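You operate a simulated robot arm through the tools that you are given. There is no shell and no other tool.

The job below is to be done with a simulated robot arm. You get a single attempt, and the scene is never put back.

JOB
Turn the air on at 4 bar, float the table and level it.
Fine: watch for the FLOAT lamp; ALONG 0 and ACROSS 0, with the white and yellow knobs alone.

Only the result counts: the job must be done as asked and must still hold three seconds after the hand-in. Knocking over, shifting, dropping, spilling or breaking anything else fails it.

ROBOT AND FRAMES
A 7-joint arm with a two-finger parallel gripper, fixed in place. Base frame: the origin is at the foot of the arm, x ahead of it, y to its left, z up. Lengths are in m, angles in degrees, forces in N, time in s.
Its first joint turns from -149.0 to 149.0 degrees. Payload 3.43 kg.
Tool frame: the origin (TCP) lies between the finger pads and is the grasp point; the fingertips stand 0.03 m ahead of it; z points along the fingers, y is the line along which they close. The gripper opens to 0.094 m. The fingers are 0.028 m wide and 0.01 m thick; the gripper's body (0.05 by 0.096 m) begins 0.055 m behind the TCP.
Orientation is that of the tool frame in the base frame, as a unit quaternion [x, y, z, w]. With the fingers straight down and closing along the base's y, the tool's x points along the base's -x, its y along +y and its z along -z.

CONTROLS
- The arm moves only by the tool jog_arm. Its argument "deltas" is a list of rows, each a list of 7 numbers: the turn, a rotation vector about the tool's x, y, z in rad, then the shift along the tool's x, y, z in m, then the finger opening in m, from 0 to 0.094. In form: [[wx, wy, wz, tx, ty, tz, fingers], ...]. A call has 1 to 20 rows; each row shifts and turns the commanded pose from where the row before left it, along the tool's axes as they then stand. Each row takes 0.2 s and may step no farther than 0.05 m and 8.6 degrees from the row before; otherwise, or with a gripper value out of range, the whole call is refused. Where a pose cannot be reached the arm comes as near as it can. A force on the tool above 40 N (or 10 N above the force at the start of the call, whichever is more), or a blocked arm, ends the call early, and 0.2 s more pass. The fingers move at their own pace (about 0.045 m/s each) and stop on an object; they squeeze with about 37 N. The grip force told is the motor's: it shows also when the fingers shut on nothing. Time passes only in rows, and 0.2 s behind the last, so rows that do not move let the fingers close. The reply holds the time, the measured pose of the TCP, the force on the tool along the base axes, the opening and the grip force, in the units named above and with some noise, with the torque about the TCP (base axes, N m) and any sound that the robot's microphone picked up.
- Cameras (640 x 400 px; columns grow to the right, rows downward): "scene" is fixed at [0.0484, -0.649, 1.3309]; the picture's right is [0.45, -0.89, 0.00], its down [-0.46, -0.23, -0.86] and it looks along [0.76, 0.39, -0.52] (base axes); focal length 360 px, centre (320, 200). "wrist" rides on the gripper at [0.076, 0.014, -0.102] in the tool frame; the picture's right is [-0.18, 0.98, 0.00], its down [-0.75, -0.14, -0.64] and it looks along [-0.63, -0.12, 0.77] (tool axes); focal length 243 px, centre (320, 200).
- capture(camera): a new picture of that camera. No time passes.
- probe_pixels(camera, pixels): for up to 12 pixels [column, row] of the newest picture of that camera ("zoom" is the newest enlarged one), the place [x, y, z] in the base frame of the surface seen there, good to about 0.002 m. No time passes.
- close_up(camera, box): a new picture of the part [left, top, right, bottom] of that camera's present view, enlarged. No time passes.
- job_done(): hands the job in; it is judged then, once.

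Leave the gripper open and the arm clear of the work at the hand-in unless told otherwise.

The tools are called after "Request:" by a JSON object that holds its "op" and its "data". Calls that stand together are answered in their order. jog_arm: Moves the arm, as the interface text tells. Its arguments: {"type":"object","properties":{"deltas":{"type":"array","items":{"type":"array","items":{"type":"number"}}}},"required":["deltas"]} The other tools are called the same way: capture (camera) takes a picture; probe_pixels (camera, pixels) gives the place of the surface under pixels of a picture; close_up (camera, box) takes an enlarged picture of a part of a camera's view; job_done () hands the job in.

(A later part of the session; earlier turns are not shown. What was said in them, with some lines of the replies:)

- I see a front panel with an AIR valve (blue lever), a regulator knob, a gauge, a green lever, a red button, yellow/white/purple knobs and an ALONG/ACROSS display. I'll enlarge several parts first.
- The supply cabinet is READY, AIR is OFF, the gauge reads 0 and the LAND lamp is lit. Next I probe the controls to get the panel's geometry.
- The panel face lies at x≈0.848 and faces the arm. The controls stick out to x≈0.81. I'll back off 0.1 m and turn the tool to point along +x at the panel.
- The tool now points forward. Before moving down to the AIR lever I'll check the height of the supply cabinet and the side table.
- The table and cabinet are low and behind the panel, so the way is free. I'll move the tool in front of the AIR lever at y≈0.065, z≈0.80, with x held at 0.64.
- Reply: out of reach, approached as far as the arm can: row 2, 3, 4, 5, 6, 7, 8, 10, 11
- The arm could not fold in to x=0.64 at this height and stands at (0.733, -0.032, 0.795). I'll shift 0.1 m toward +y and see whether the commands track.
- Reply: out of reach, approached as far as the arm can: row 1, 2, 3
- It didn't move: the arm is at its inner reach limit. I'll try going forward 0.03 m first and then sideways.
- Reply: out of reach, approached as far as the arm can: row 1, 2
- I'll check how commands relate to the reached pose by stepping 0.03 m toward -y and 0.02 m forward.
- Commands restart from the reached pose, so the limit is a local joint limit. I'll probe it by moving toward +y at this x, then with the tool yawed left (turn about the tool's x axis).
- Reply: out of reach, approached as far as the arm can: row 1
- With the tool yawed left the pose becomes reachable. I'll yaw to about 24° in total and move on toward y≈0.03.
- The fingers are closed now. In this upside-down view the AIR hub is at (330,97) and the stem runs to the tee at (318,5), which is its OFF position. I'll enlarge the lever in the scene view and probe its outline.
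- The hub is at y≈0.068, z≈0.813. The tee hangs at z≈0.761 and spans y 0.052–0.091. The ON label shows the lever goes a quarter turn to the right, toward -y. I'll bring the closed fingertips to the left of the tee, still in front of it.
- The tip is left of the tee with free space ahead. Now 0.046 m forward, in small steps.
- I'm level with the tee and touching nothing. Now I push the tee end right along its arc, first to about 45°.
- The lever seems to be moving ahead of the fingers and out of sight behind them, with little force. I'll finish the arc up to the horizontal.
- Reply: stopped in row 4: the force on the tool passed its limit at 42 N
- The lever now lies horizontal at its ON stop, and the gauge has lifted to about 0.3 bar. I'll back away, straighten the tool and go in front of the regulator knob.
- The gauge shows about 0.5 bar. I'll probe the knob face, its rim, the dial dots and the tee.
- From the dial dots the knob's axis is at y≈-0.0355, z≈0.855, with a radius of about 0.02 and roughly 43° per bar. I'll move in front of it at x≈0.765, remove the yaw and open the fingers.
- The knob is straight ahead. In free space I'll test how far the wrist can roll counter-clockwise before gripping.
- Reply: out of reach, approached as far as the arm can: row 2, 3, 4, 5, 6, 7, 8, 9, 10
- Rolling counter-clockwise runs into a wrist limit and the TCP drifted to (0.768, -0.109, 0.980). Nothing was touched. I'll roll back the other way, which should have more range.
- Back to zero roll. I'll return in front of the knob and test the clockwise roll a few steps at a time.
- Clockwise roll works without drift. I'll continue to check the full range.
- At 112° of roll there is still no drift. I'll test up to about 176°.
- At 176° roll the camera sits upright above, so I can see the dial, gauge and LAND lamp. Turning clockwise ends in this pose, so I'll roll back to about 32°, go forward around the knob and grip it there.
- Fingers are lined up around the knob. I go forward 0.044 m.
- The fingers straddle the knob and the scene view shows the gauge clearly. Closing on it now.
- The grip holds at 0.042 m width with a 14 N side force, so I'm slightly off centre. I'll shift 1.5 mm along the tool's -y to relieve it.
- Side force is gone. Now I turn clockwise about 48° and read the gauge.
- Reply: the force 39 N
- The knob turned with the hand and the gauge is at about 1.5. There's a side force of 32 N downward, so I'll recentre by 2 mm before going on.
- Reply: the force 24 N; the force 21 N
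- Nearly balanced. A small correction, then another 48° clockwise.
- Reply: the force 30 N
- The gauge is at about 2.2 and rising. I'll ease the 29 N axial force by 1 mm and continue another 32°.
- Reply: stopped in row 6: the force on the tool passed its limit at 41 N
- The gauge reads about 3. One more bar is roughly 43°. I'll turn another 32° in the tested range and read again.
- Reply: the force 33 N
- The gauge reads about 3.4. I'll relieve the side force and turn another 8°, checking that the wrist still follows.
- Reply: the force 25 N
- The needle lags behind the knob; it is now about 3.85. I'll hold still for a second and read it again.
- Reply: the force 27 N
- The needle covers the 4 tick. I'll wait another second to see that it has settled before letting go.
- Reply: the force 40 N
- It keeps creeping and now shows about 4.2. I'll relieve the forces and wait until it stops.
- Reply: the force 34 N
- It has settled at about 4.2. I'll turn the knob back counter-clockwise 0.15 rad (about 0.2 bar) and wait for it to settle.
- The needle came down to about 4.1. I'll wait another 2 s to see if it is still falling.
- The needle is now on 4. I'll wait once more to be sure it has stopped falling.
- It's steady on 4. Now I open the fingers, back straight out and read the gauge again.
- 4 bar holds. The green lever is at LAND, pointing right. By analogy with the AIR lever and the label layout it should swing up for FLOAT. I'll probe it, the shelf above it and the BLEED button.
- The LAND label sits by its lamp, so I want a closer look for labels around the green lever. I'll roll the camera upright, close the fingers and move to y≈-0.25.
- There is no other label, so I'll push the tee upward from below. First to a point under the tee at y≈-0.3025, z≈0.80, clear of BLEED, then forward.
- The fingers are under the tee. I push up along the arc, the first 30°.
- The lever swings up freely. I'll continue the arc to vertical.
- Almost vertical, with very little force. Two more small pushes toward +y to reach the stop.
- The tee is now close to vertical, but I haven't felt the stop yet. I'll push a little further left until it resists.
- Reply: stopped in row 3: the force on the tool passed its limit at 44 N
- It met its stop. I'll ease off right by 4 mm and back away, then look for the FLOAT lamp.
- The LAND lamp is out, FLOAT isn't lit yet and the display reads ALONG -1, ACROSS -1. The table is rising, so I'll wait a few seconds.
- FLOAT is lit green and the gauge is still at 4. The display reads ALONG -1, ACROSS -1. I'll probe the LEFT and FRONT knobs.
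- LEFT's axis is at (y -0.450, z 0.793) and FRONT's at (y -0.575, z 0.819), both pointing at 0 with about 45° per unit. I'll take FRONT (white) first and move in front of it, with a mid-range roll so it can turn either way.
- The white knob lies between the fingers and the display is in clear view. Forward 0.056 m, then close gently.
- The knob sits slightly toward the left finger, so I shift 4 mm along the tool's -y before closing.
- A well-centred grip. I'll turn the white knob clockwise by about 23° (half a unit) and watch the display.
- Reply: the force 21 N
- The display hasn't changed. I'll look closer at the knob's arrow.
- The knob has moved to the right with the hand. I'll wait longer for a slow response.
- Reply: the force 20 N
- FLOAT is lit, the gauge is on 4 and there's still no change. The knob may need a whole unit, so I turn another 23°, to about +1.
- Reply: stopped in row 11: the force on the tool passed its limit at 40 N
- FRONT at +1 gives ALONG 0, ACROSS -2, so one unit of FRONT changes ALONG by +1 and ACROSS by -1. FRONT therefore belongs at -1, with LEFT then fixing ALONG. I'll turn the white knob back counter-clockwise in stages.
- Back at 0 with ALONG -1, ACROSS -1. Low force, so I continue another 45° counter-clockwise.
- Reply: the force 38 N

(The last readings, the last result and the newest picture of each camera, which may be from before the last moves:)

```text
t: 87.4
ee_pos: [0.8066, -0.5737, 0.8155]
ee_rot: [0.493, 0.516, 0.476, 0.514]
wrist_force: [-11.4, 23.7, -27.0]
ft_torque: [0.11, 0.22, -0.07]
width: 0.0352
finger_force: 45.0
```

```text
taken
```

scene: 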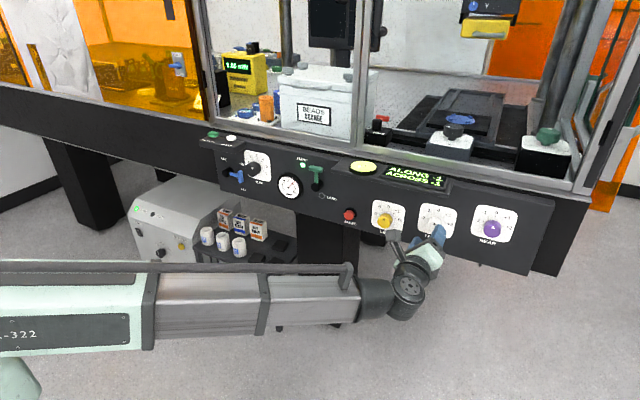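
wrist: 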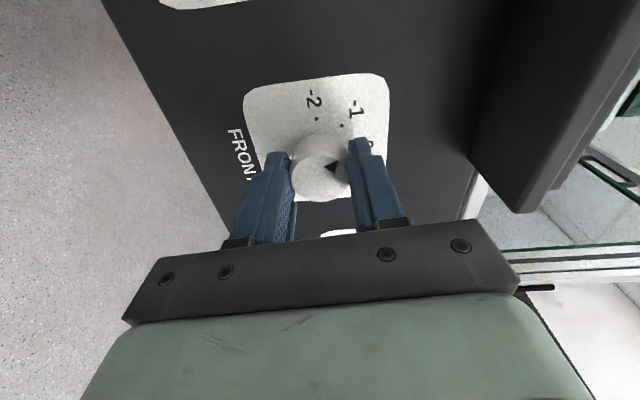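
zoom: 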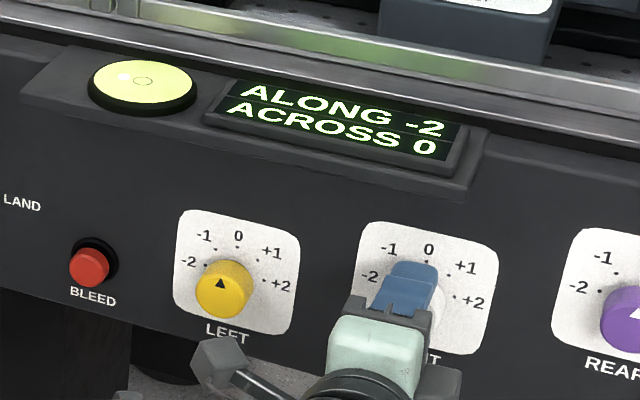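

ALONG -2, ACROSS 0, as predicted. I'll relieve the side forces, release the white knob and back off to check its arrow.

Request:
{"op": "jog_arm", "data": {"deltas": [[0, 0, 0, 0.0005, -0.0006, -0.0002, 0.025], [0, 0, 0, 0, 0, 0, 0.055], [0, 0, 0, 0, 0, 0, 0.055], [0, 0, 0, 0, 0, -0.02, 0.055], [0, 0, 0, 0, 0, -0.02, 0.055], [0, 0, 0, 0, 0, -0.014, 0.055], [0, 0, 0, 0, 0, 0, 0.055]]}}

Request:
{"op": "close_up", "data": {"camera": "scene", "box": [340, 145, 480, 250]}}

Request:
{"op": "capture", "data": {"camera": "wrist"}}

```text
t: 89.0
ee_pos: [0.752, -0.5725, 0.8182]
ee_rot: [0.494, 0.514, 0.477, 0.514]
wrist_force: [0.0, 0.7, -0.6]
ft_torque: [0.02, -0.01, -0.03]
width: 0.0548
finger_force: 0.1
```

```text
3.81 times, centred on (410, 198) of scene
```

zoom: 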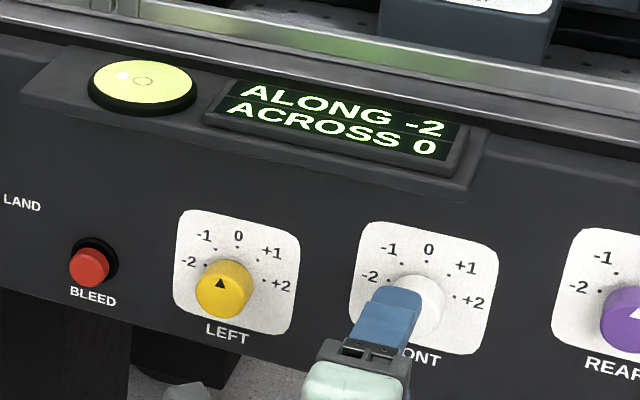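

```text
taken
```

wrist: 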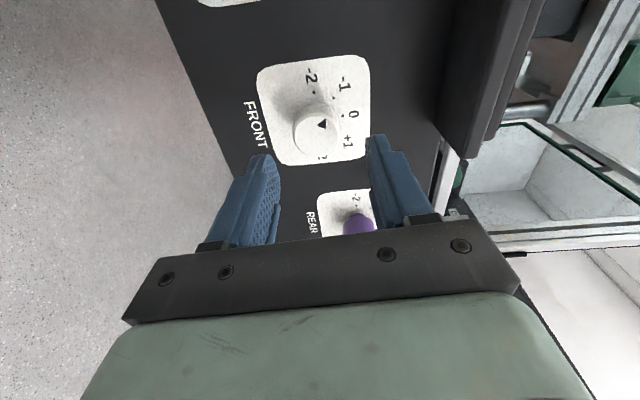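

FRONT stays at ALONG -2, ACROSS 0 after release. LEFT on the opposite end should need counter-clockwise. I'll move to the yellow knob at y -0.450, z 0.790 and roll to about 144°.

Request:
{"op": "jog_arm", "data": {"deltas": [[0, 0, 0, 0.041, -0.0093, 0, 0.055], [0, 0, 0, 0.041, -0.0093, 0, 0.055], [0, 0, 0, 0.041, -0.0093, 0, 0.055], [0, 0, 0.14, 0, 0, 0, 0.055], [0, 0, 0.14, 0, 0, 0, 0.055], [0, 0, 0.14, 0, 0, 0, 0.055], [0, 0, 0.14, 0, 0, 0, 0.055], [0, 0, 0.14, 0, 0, 0, 0.055], [0, 0, 0.14, 0, 0, 0, 0.055], [0, 0, 0.14, 0, 0, 0, 0.055], [0, 0, 0, 0, 0, 0, 0.055]]}}

Request:
{"op": "capture", "data": {"camera": "wrist"}}

Request:
{"op": "close_up", "data": {"camera": "scene", "box": [340, 145, 480, 250]}}

```text
t: 91.4
ee_pos: [0.7538, -0.4513, 0.782]
ee_rot: [0.678, 0.22, 0.663, 0.23]
wrist_force: [0.4, 0.1, -0.5]
ft_torque: [0.0, -0.03, -0.02]
width: 0.055
finger_force: 0.0
```

```text
taken
```

wrist: 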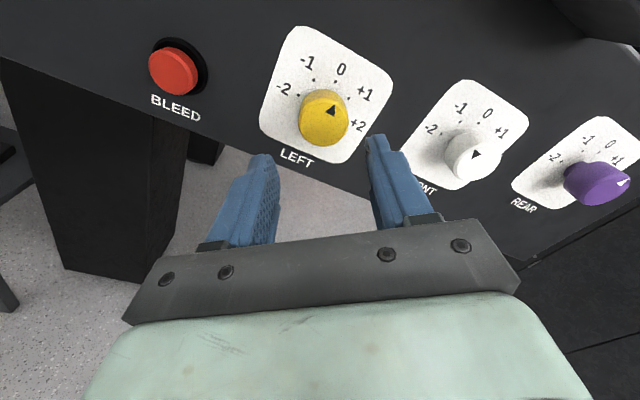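

```text
3.81 times, centred on (410, 198) of scene
```

zoom: 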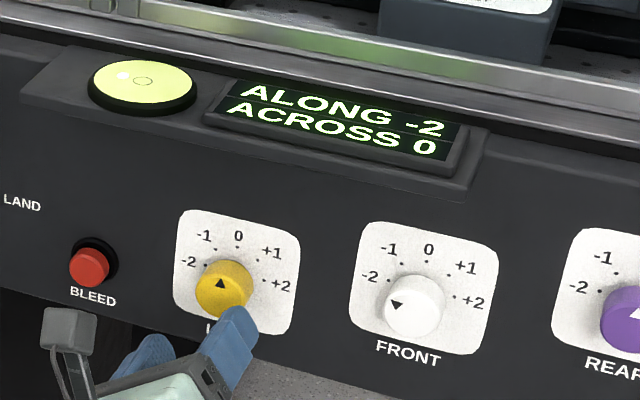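

Before gripping LEFT I want a closer look at FRONT's arrow, which seems to point further left than -1.

Request:
{"op": "close_up", "data": {"camera": "scene", "box": [425, 200, 460, 245]}}

Request:
{"op": "close_up", "data": {"camera": "wrist", "box": [390, 60, 540, 200]}}

```text
8.89 times, centred on (442, 222) of scene
```

zoom: 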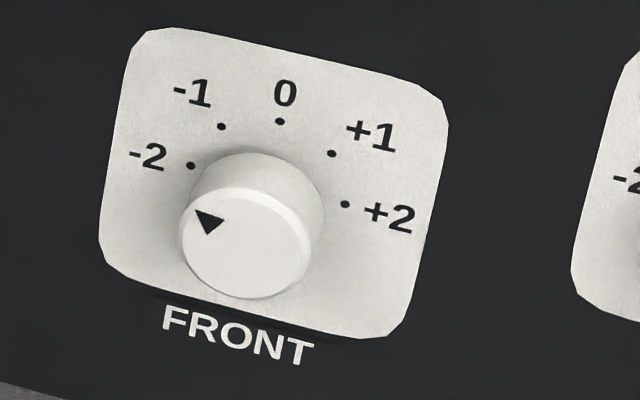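

```text
2.86 times, centred on (465, 130) of wrist
```

zoom: 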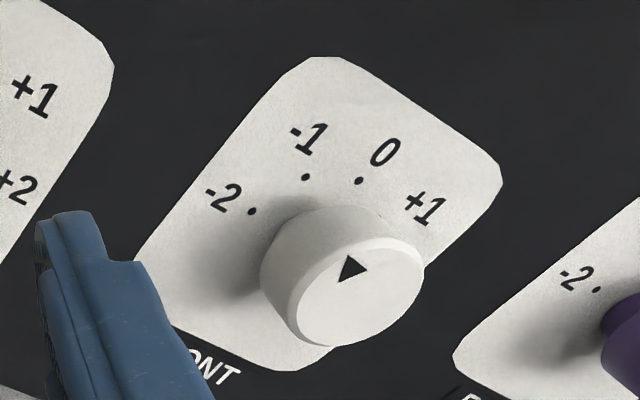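

By image geometry the arrow could be anywhere from -1 to -1.5. I'll measure it with probes on the knob face.

Request:
{"op": "close_up", "data": {"camera": "scene", "box": [425, 200, 460, 245]}}

Request:
{"op": "probe_pixels", "data": {"camera": "zoom", "pixels": [[198, 211], [222, 220], [209, 234], [208, 220], [184, 240], [303, 255], [240, 293], [250, 195], [285, 215], [200, 275], [245, 243], [191, 165]]}}

```text
8.89 times, centred on (442, 222) of scene
```

zoom: 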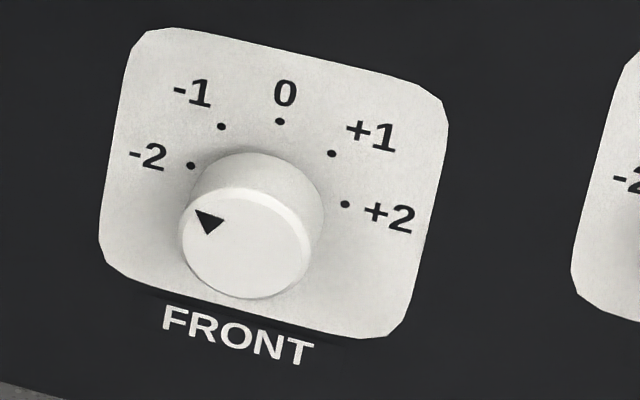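

```text
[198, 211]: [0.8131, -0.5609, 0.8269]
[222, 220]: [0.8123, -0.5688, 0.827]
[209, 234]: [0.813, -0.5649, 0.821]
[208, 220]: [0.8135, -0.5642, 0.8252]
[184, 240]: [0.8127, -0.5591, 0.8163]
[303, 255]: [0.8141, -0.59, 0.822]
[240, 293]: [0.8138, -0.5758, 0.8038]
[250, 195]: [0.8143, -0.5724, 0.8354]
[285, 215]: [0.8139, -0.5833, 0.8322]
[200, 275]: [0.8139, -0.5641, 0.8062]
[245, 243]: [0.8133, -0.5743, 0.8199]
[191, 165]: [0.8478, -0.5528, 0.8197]
```

The arrow stands roughly 60° left, about -1.3. The bubble level may show the fine tilt, so I'll enlarge it.

Request:
{"op": "close_up", "data": {"camera": "scene", "box": [347, 156, 379, 176]}}

```text
16.00 times, centred on (363, 166) of scene
```

zoom: 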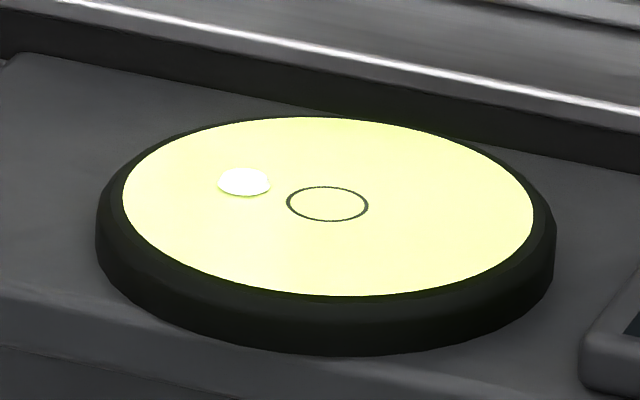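

The bubble is off purely toward +y (left) by two units. In the x direction it is centred, so ACROSS is truly 0. Now I'll align with the yellow knob (up 8 mm) and go forward.

Request:
{"op": "jog_arm", "data": {"deltas": [[0, 0, 0, 0.0075, 0.0042, 0, 0.055], [0, 0, 0, 0, 0, 0.02, 0.055], [0, 0, 0, 0, 0, 0.02, 0.055], [0, 0, 0, 0, 0, 0.013, 0.055], [0, 0, 0, 0, 0, 0, 0.055]]}}

Request:
{"op": "capture", "data": {"camera": "wrist"}}

```text
t: 92.6
ee_pos: [0.807, -0.451, 0.789]
ee_rot: [0.677, 0.221, 0.663, 0.23]
wrist_force: [0.7, -0.2, -0.7]
ft_torque: [0.0, 0.0, -0.01]
width: 0.0548
finger_force: 0.1
```

```text
taken
```

wrist: 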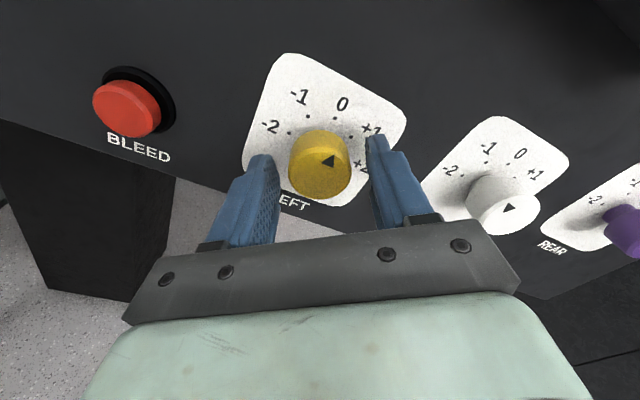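

The yellow knob is centred between the fingers. Closing on it.

Request:
{"op": "jog_arm", "data": {"deltas": [[0, 0, 0, 0, 0, 0, 0.03], [0, 0, 0, 0, 0, 0, 0.025], [0, 0, 0, 0, 0, 0, 0.025], [0, 0, 0, 0, 0, 0, 0.025], [0, 0, 0, 0, 0, 0, 0.025]]}}

```text
t: 93.8
ee_pos: [0.8068, -0.451, 0.7894]
ee_rot: [0.677, 0.22, 0.663, 0.23]
wrist_force: [2.0, 0.3, 0.1]
ft_torque: [-0.03, -0.07, 0.03]
width: 0.0356
finger_force: 45.1
```

Centred grip with no side force. I turn counter-clockwise about 45° (one unit) and read the display and bubble.

Request:
{"op": "jog_arm", "data": {"deltas": [[0, 0, -0.13, 0, 0, 0, 0.025], [0, 0, -0.13, 0, 0, 0, 0.025], [0, 0, -0.13, 0, 0, 0, 0.025], [0, 0, -0.13, 0, 0, 0, 0.025], [0, 0, -0.13, 0, 0, 0, 0.025], [0, 0, -0.13, 0, 0, 0, 0.025], [0, 0, 0, 0, 0, 0, 0.025], [0, 0, 0, 0, 0, 0, 0.025], [0, 0, 0, 0, 0, 0, 0.025], [0, 0, 0, 0, 0, 0, 0.025]]}}

Request:
{"op": "close_up", "data": {"camera": "scene", "box": [340, 145, 480, 250]}}

Request:
{"op": "close_up", "data": {"camera": "scene", "box": [347, 156, 379, 176]}}

```text
t: 96.0
ee_pos: [0.8074, -0.4517, 0.79]
ee_rot: [0.542, 0.461, 0.526, 0.465]
wrist_force: [10.4, -5.3, 8.0]
ft_torque: [-0.01, -0.39, -0.18]
width: 0.0355
finger_force: 45.3
```

```text
3.81 times, centred on (410, 198) of scene
```

zoom: 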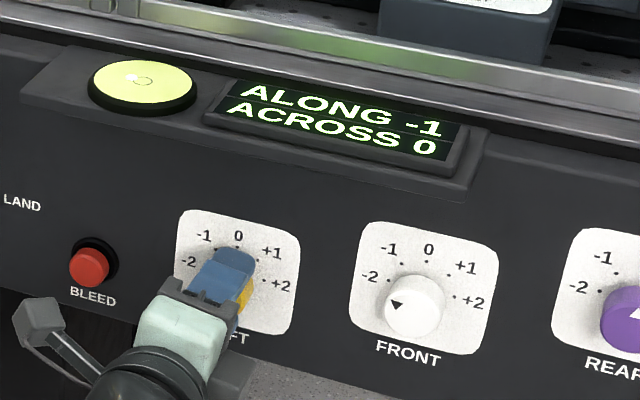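

```text
16.00 times, centred on (363, 166) of scene
```

zoom: 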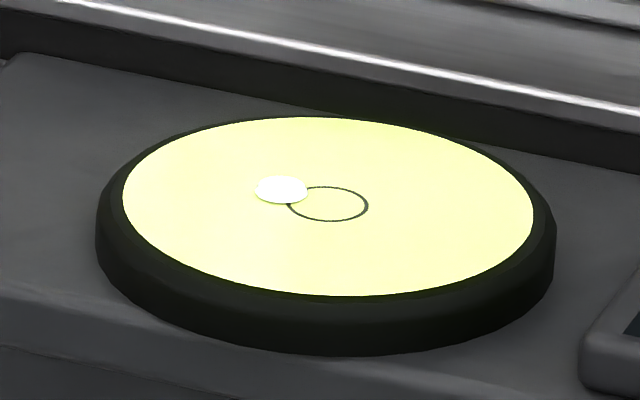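

LEFT -1 gives ALONG -1, ACROSS 0, and the bubble moved halfway to the ring. Another 45° to -2 should bring it level.

Request:
{"op": "jog_arm", "data": {"deltas": [[0, 0, -0.13, 0, 0, 0, 0.025], [0, 0, -0.13, 0, 0, 0, 0.025], [0, 0, -0.13, 0, 0, 0, 0.025], [0, 0, -0.13, 0, 0, 0, 0.025], [0, 0, -0.13, 0, 0, 0, 0.025], [0, 0, -0.1, 0, 0, 0, 0.025], [0, 0, 0, 0, 0, 0, 0.025], [0, 0, 0, 0, 0, 0, 0.025], [0, 0, 0, 0, 0, 0, 0.025], [0, 0, 0, 0, 0, 0, 0.025]]}}

Request:
{"op": "close_up", "data": {"camera": "scene", "box": [340, 145, 480, 250]}}

Request:
{"op": "close_up", "data": {"camera": "scene", "box": [347, 156, 379, 176]}}

```text
t: 98.2
ee_pos: [0.8062, -0.451, 0.7907]
ee_rot: [0.336, 0.628, 0.32, 0.625]
wrist_force: [14.5, -9.1, 22.1]
ft_torque: [0.01, -0.72, 0.52]
width: 0.0358
finger_force: 45.0
```

```text
3.81 times, centred on (410, 198) of scene
```

zoom: 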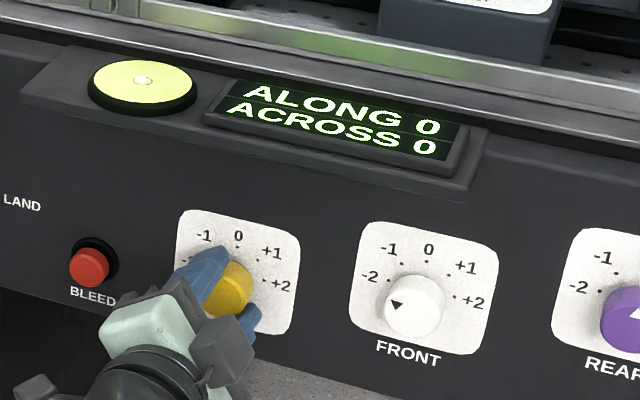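

```text
16.00 times, centred on (363, 166) of scene
```

zoom: 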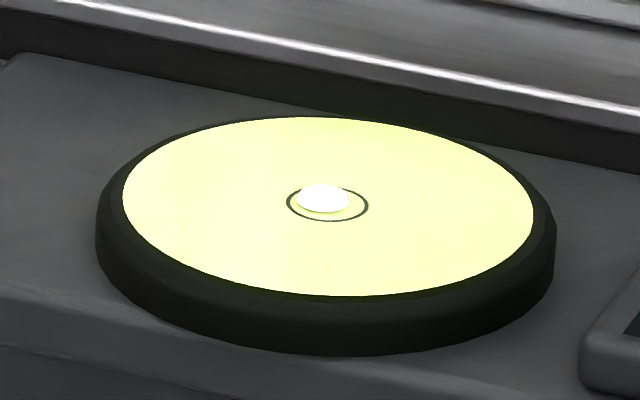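

ALONG 0, ACROSS 0 and the bubble is in the ring. I'll relieve the small side forces, release, back away and re-check everything.

Request:
{"op": "jog_arm", "data": {"deltas": [[0, 0, 0, -0.0003, 0.0003, 0.0002, 0.025], [0, 0, 0, 0, 0, 0, 0.055], [0, 0, 0, 0, 0, 0, 0.055], [0, 0, 0, 0, 0, -0.02, 0.055], [0, 0, 0, 0, 0, -0.02, 0.055], [0, 0, 0, 0, 0, -0.02, 0.055], [0, 0, 0, 0, 0, -0.02, 0.055], [0, 0, 0, 0, 0, 0, 0.055]]}}

Request:
{"op": "close_up", "data": {"camera": "scene", "box": [190, 120, 550, 280]}}

Request:
{"op": "close_up", "data": {"camera": "scene", "box": [347, 156, 379, 176]}}

Request:
{"op": "close_up", "data": {"camera": "scene", "box": [277, 172, 302, 200]}}

Request:
{"op": "capture", "data": {"camera": "scene"}}

```text
t: 100.0
ee_pos: [0.7239, -0.4497, 0.7893]
ee_rot: [0.336, 0.628, 0.319, 0.625]
wrist_force: [0.2, -0.4, -0.5]
ft_torque: [-0.03, -0.01, 0.04]
width: 0.0553
finger_force: 0.1
```

```text
1.78 times, centred on (370, 200) of scene
```

zoom: 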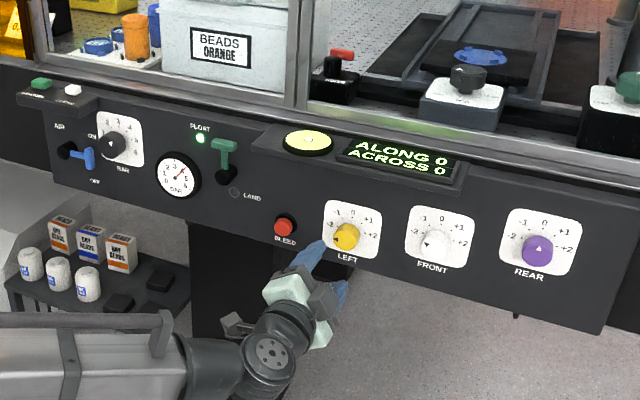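

```text
16.00 times, centred on (363, 166) of scene
```

zoom: 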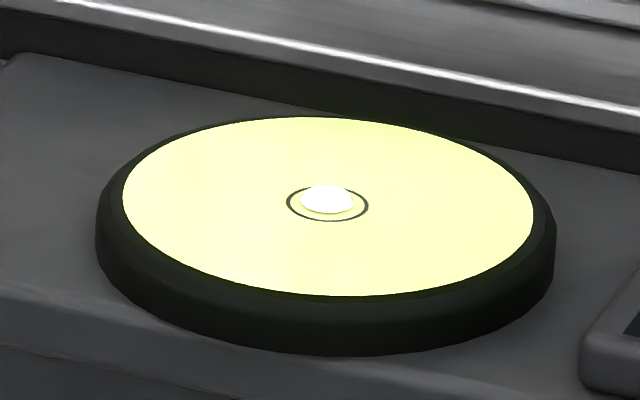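

```text
14.29 times, centred on (290, 186) of scene
```

zoom: 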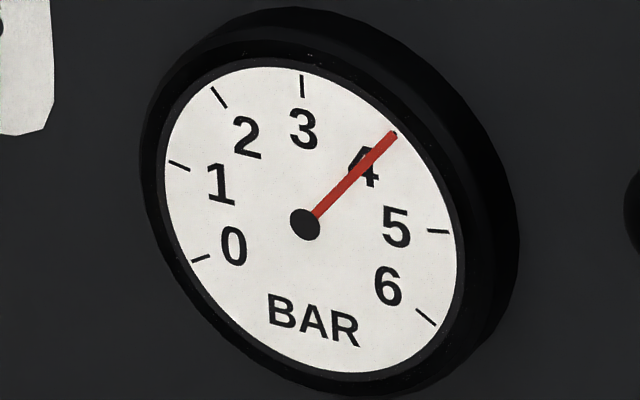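

```text
taken
```

scene: 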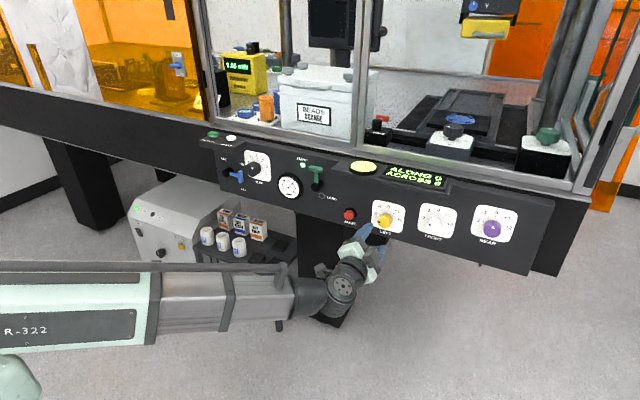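

All is as asked: AIR ON, gauge 4, FLOAT lit, ALONG 0, ACROSS 0, bubble centred and purple untouched. I'll open the gripper, wait 3 s and check that it holds.

Request:
{"op": "jog_arm", "data": {"deltas": [[0, 0, 0, 0, 0, 0, 0.09], [0, 0, 0, 0, 0, 0, 0.09], [0, 0, 0, 0, 0, 0, 0.09], [0, 0, 0, 0, 0, 0, 0.09], [0, 0, 0, 0, 0, 0, 0.09], [0, 0, 0, 0, 0, 0, 0.09], [0, 0, 0, 0, 0, 0, 0.09], [0, 0, 0, 0, 0, 0, 0.09], [0, 0, 0, 0, 0, 0, 0.09], [0, 0, 0, 0, 0, 0, 0.09], [0, 0, 0, 0, 0, 0, 0.09], [0, 0, 0, 0, 0, 0, 0.09], [0, 0, 0, 0, 0, 0, 0.09], [0, 0, 0, 0, 0, 0, 0.09], [0, 0, 0, 0, 0, 0, 0.09], [0, 0, 0, 0, 0, 0, 0.09]]}}

Request:
{"op": "close_up", "data": {"camera": "scene", "box": [190, 120, 460, 240]}}

Request:
{"op": "close_up", "data": {"camera": "scene", "box": [277, 172, 302, 200]}}

```text
t: 103.4
ee_pos: [0.7245, -0.4499, 0.7901]
ee_rot: [0.337, 0.628, 0.318, 0.625]
wrist_force: [-1.0, 0.3, -0.3]
ft_torque: [0.01, -0.01, -0.01]
width: 0.0899
finger_force: 0.0
```

```text
2.37 times, centred on (325, 180) of scene
```

zoom: 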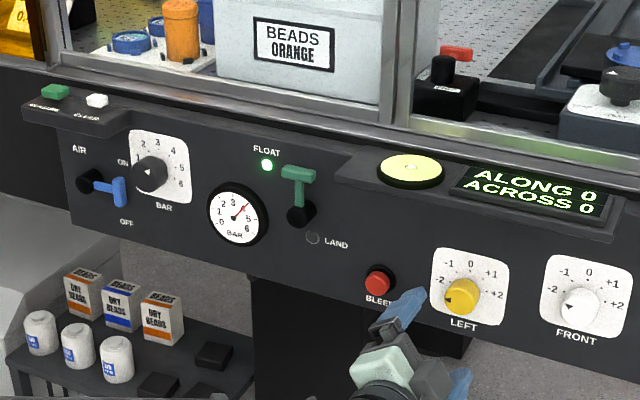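

```text
14.29 times, centred on (290, 186) of scene
```

zoom: 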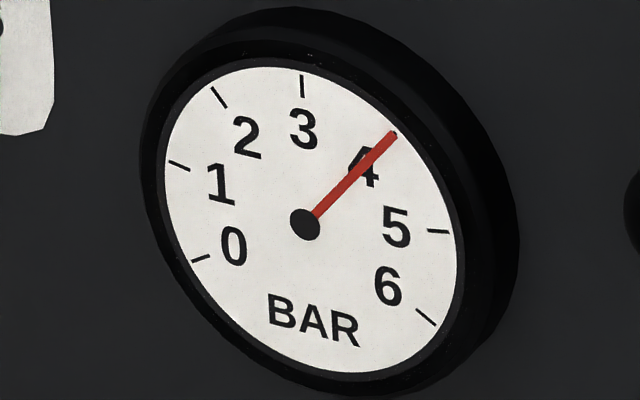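

Everything has held for 3 s: FLOAT lit, 4 bar, ALONG 0, ACROSS 0, gripper open and clear. Handing in.

Request:
{"op": "job_done", "data": {}}

```text
The job is handed in.
```

The table is floating and level. The air is on at 4 bar, the FLOAT lamp is lit, and the display reads ALONG 0 and ACROSS 0 with the bubble inside the ring. I watched for about 3 seconds before handing in, and nothing changed.

- **Air:** the blue lever is at ON. The regulator first settled at about 4.2 bar, so I turned it back, and the gauge has stayed on 4 since.
- **Float:** I turned the green lever up, off LAND. The LAND lamp went out and FLOAT lit a few seconds later.
- **Levelling:** I used only the white (FRONT) and yellow (LEFT) knobs.
    - **FRONT:** I turned it to about -1, though its arrow looks closer to -1.3. The bubble still showed ACROSS centred.
    - **LEFT:** I turned it to about -2, the end of its dial.

I didn't touch the purple REAR knob or BLEED, and nothing else was moved or knocked. The gripper is open and the arm is clear of the panel.
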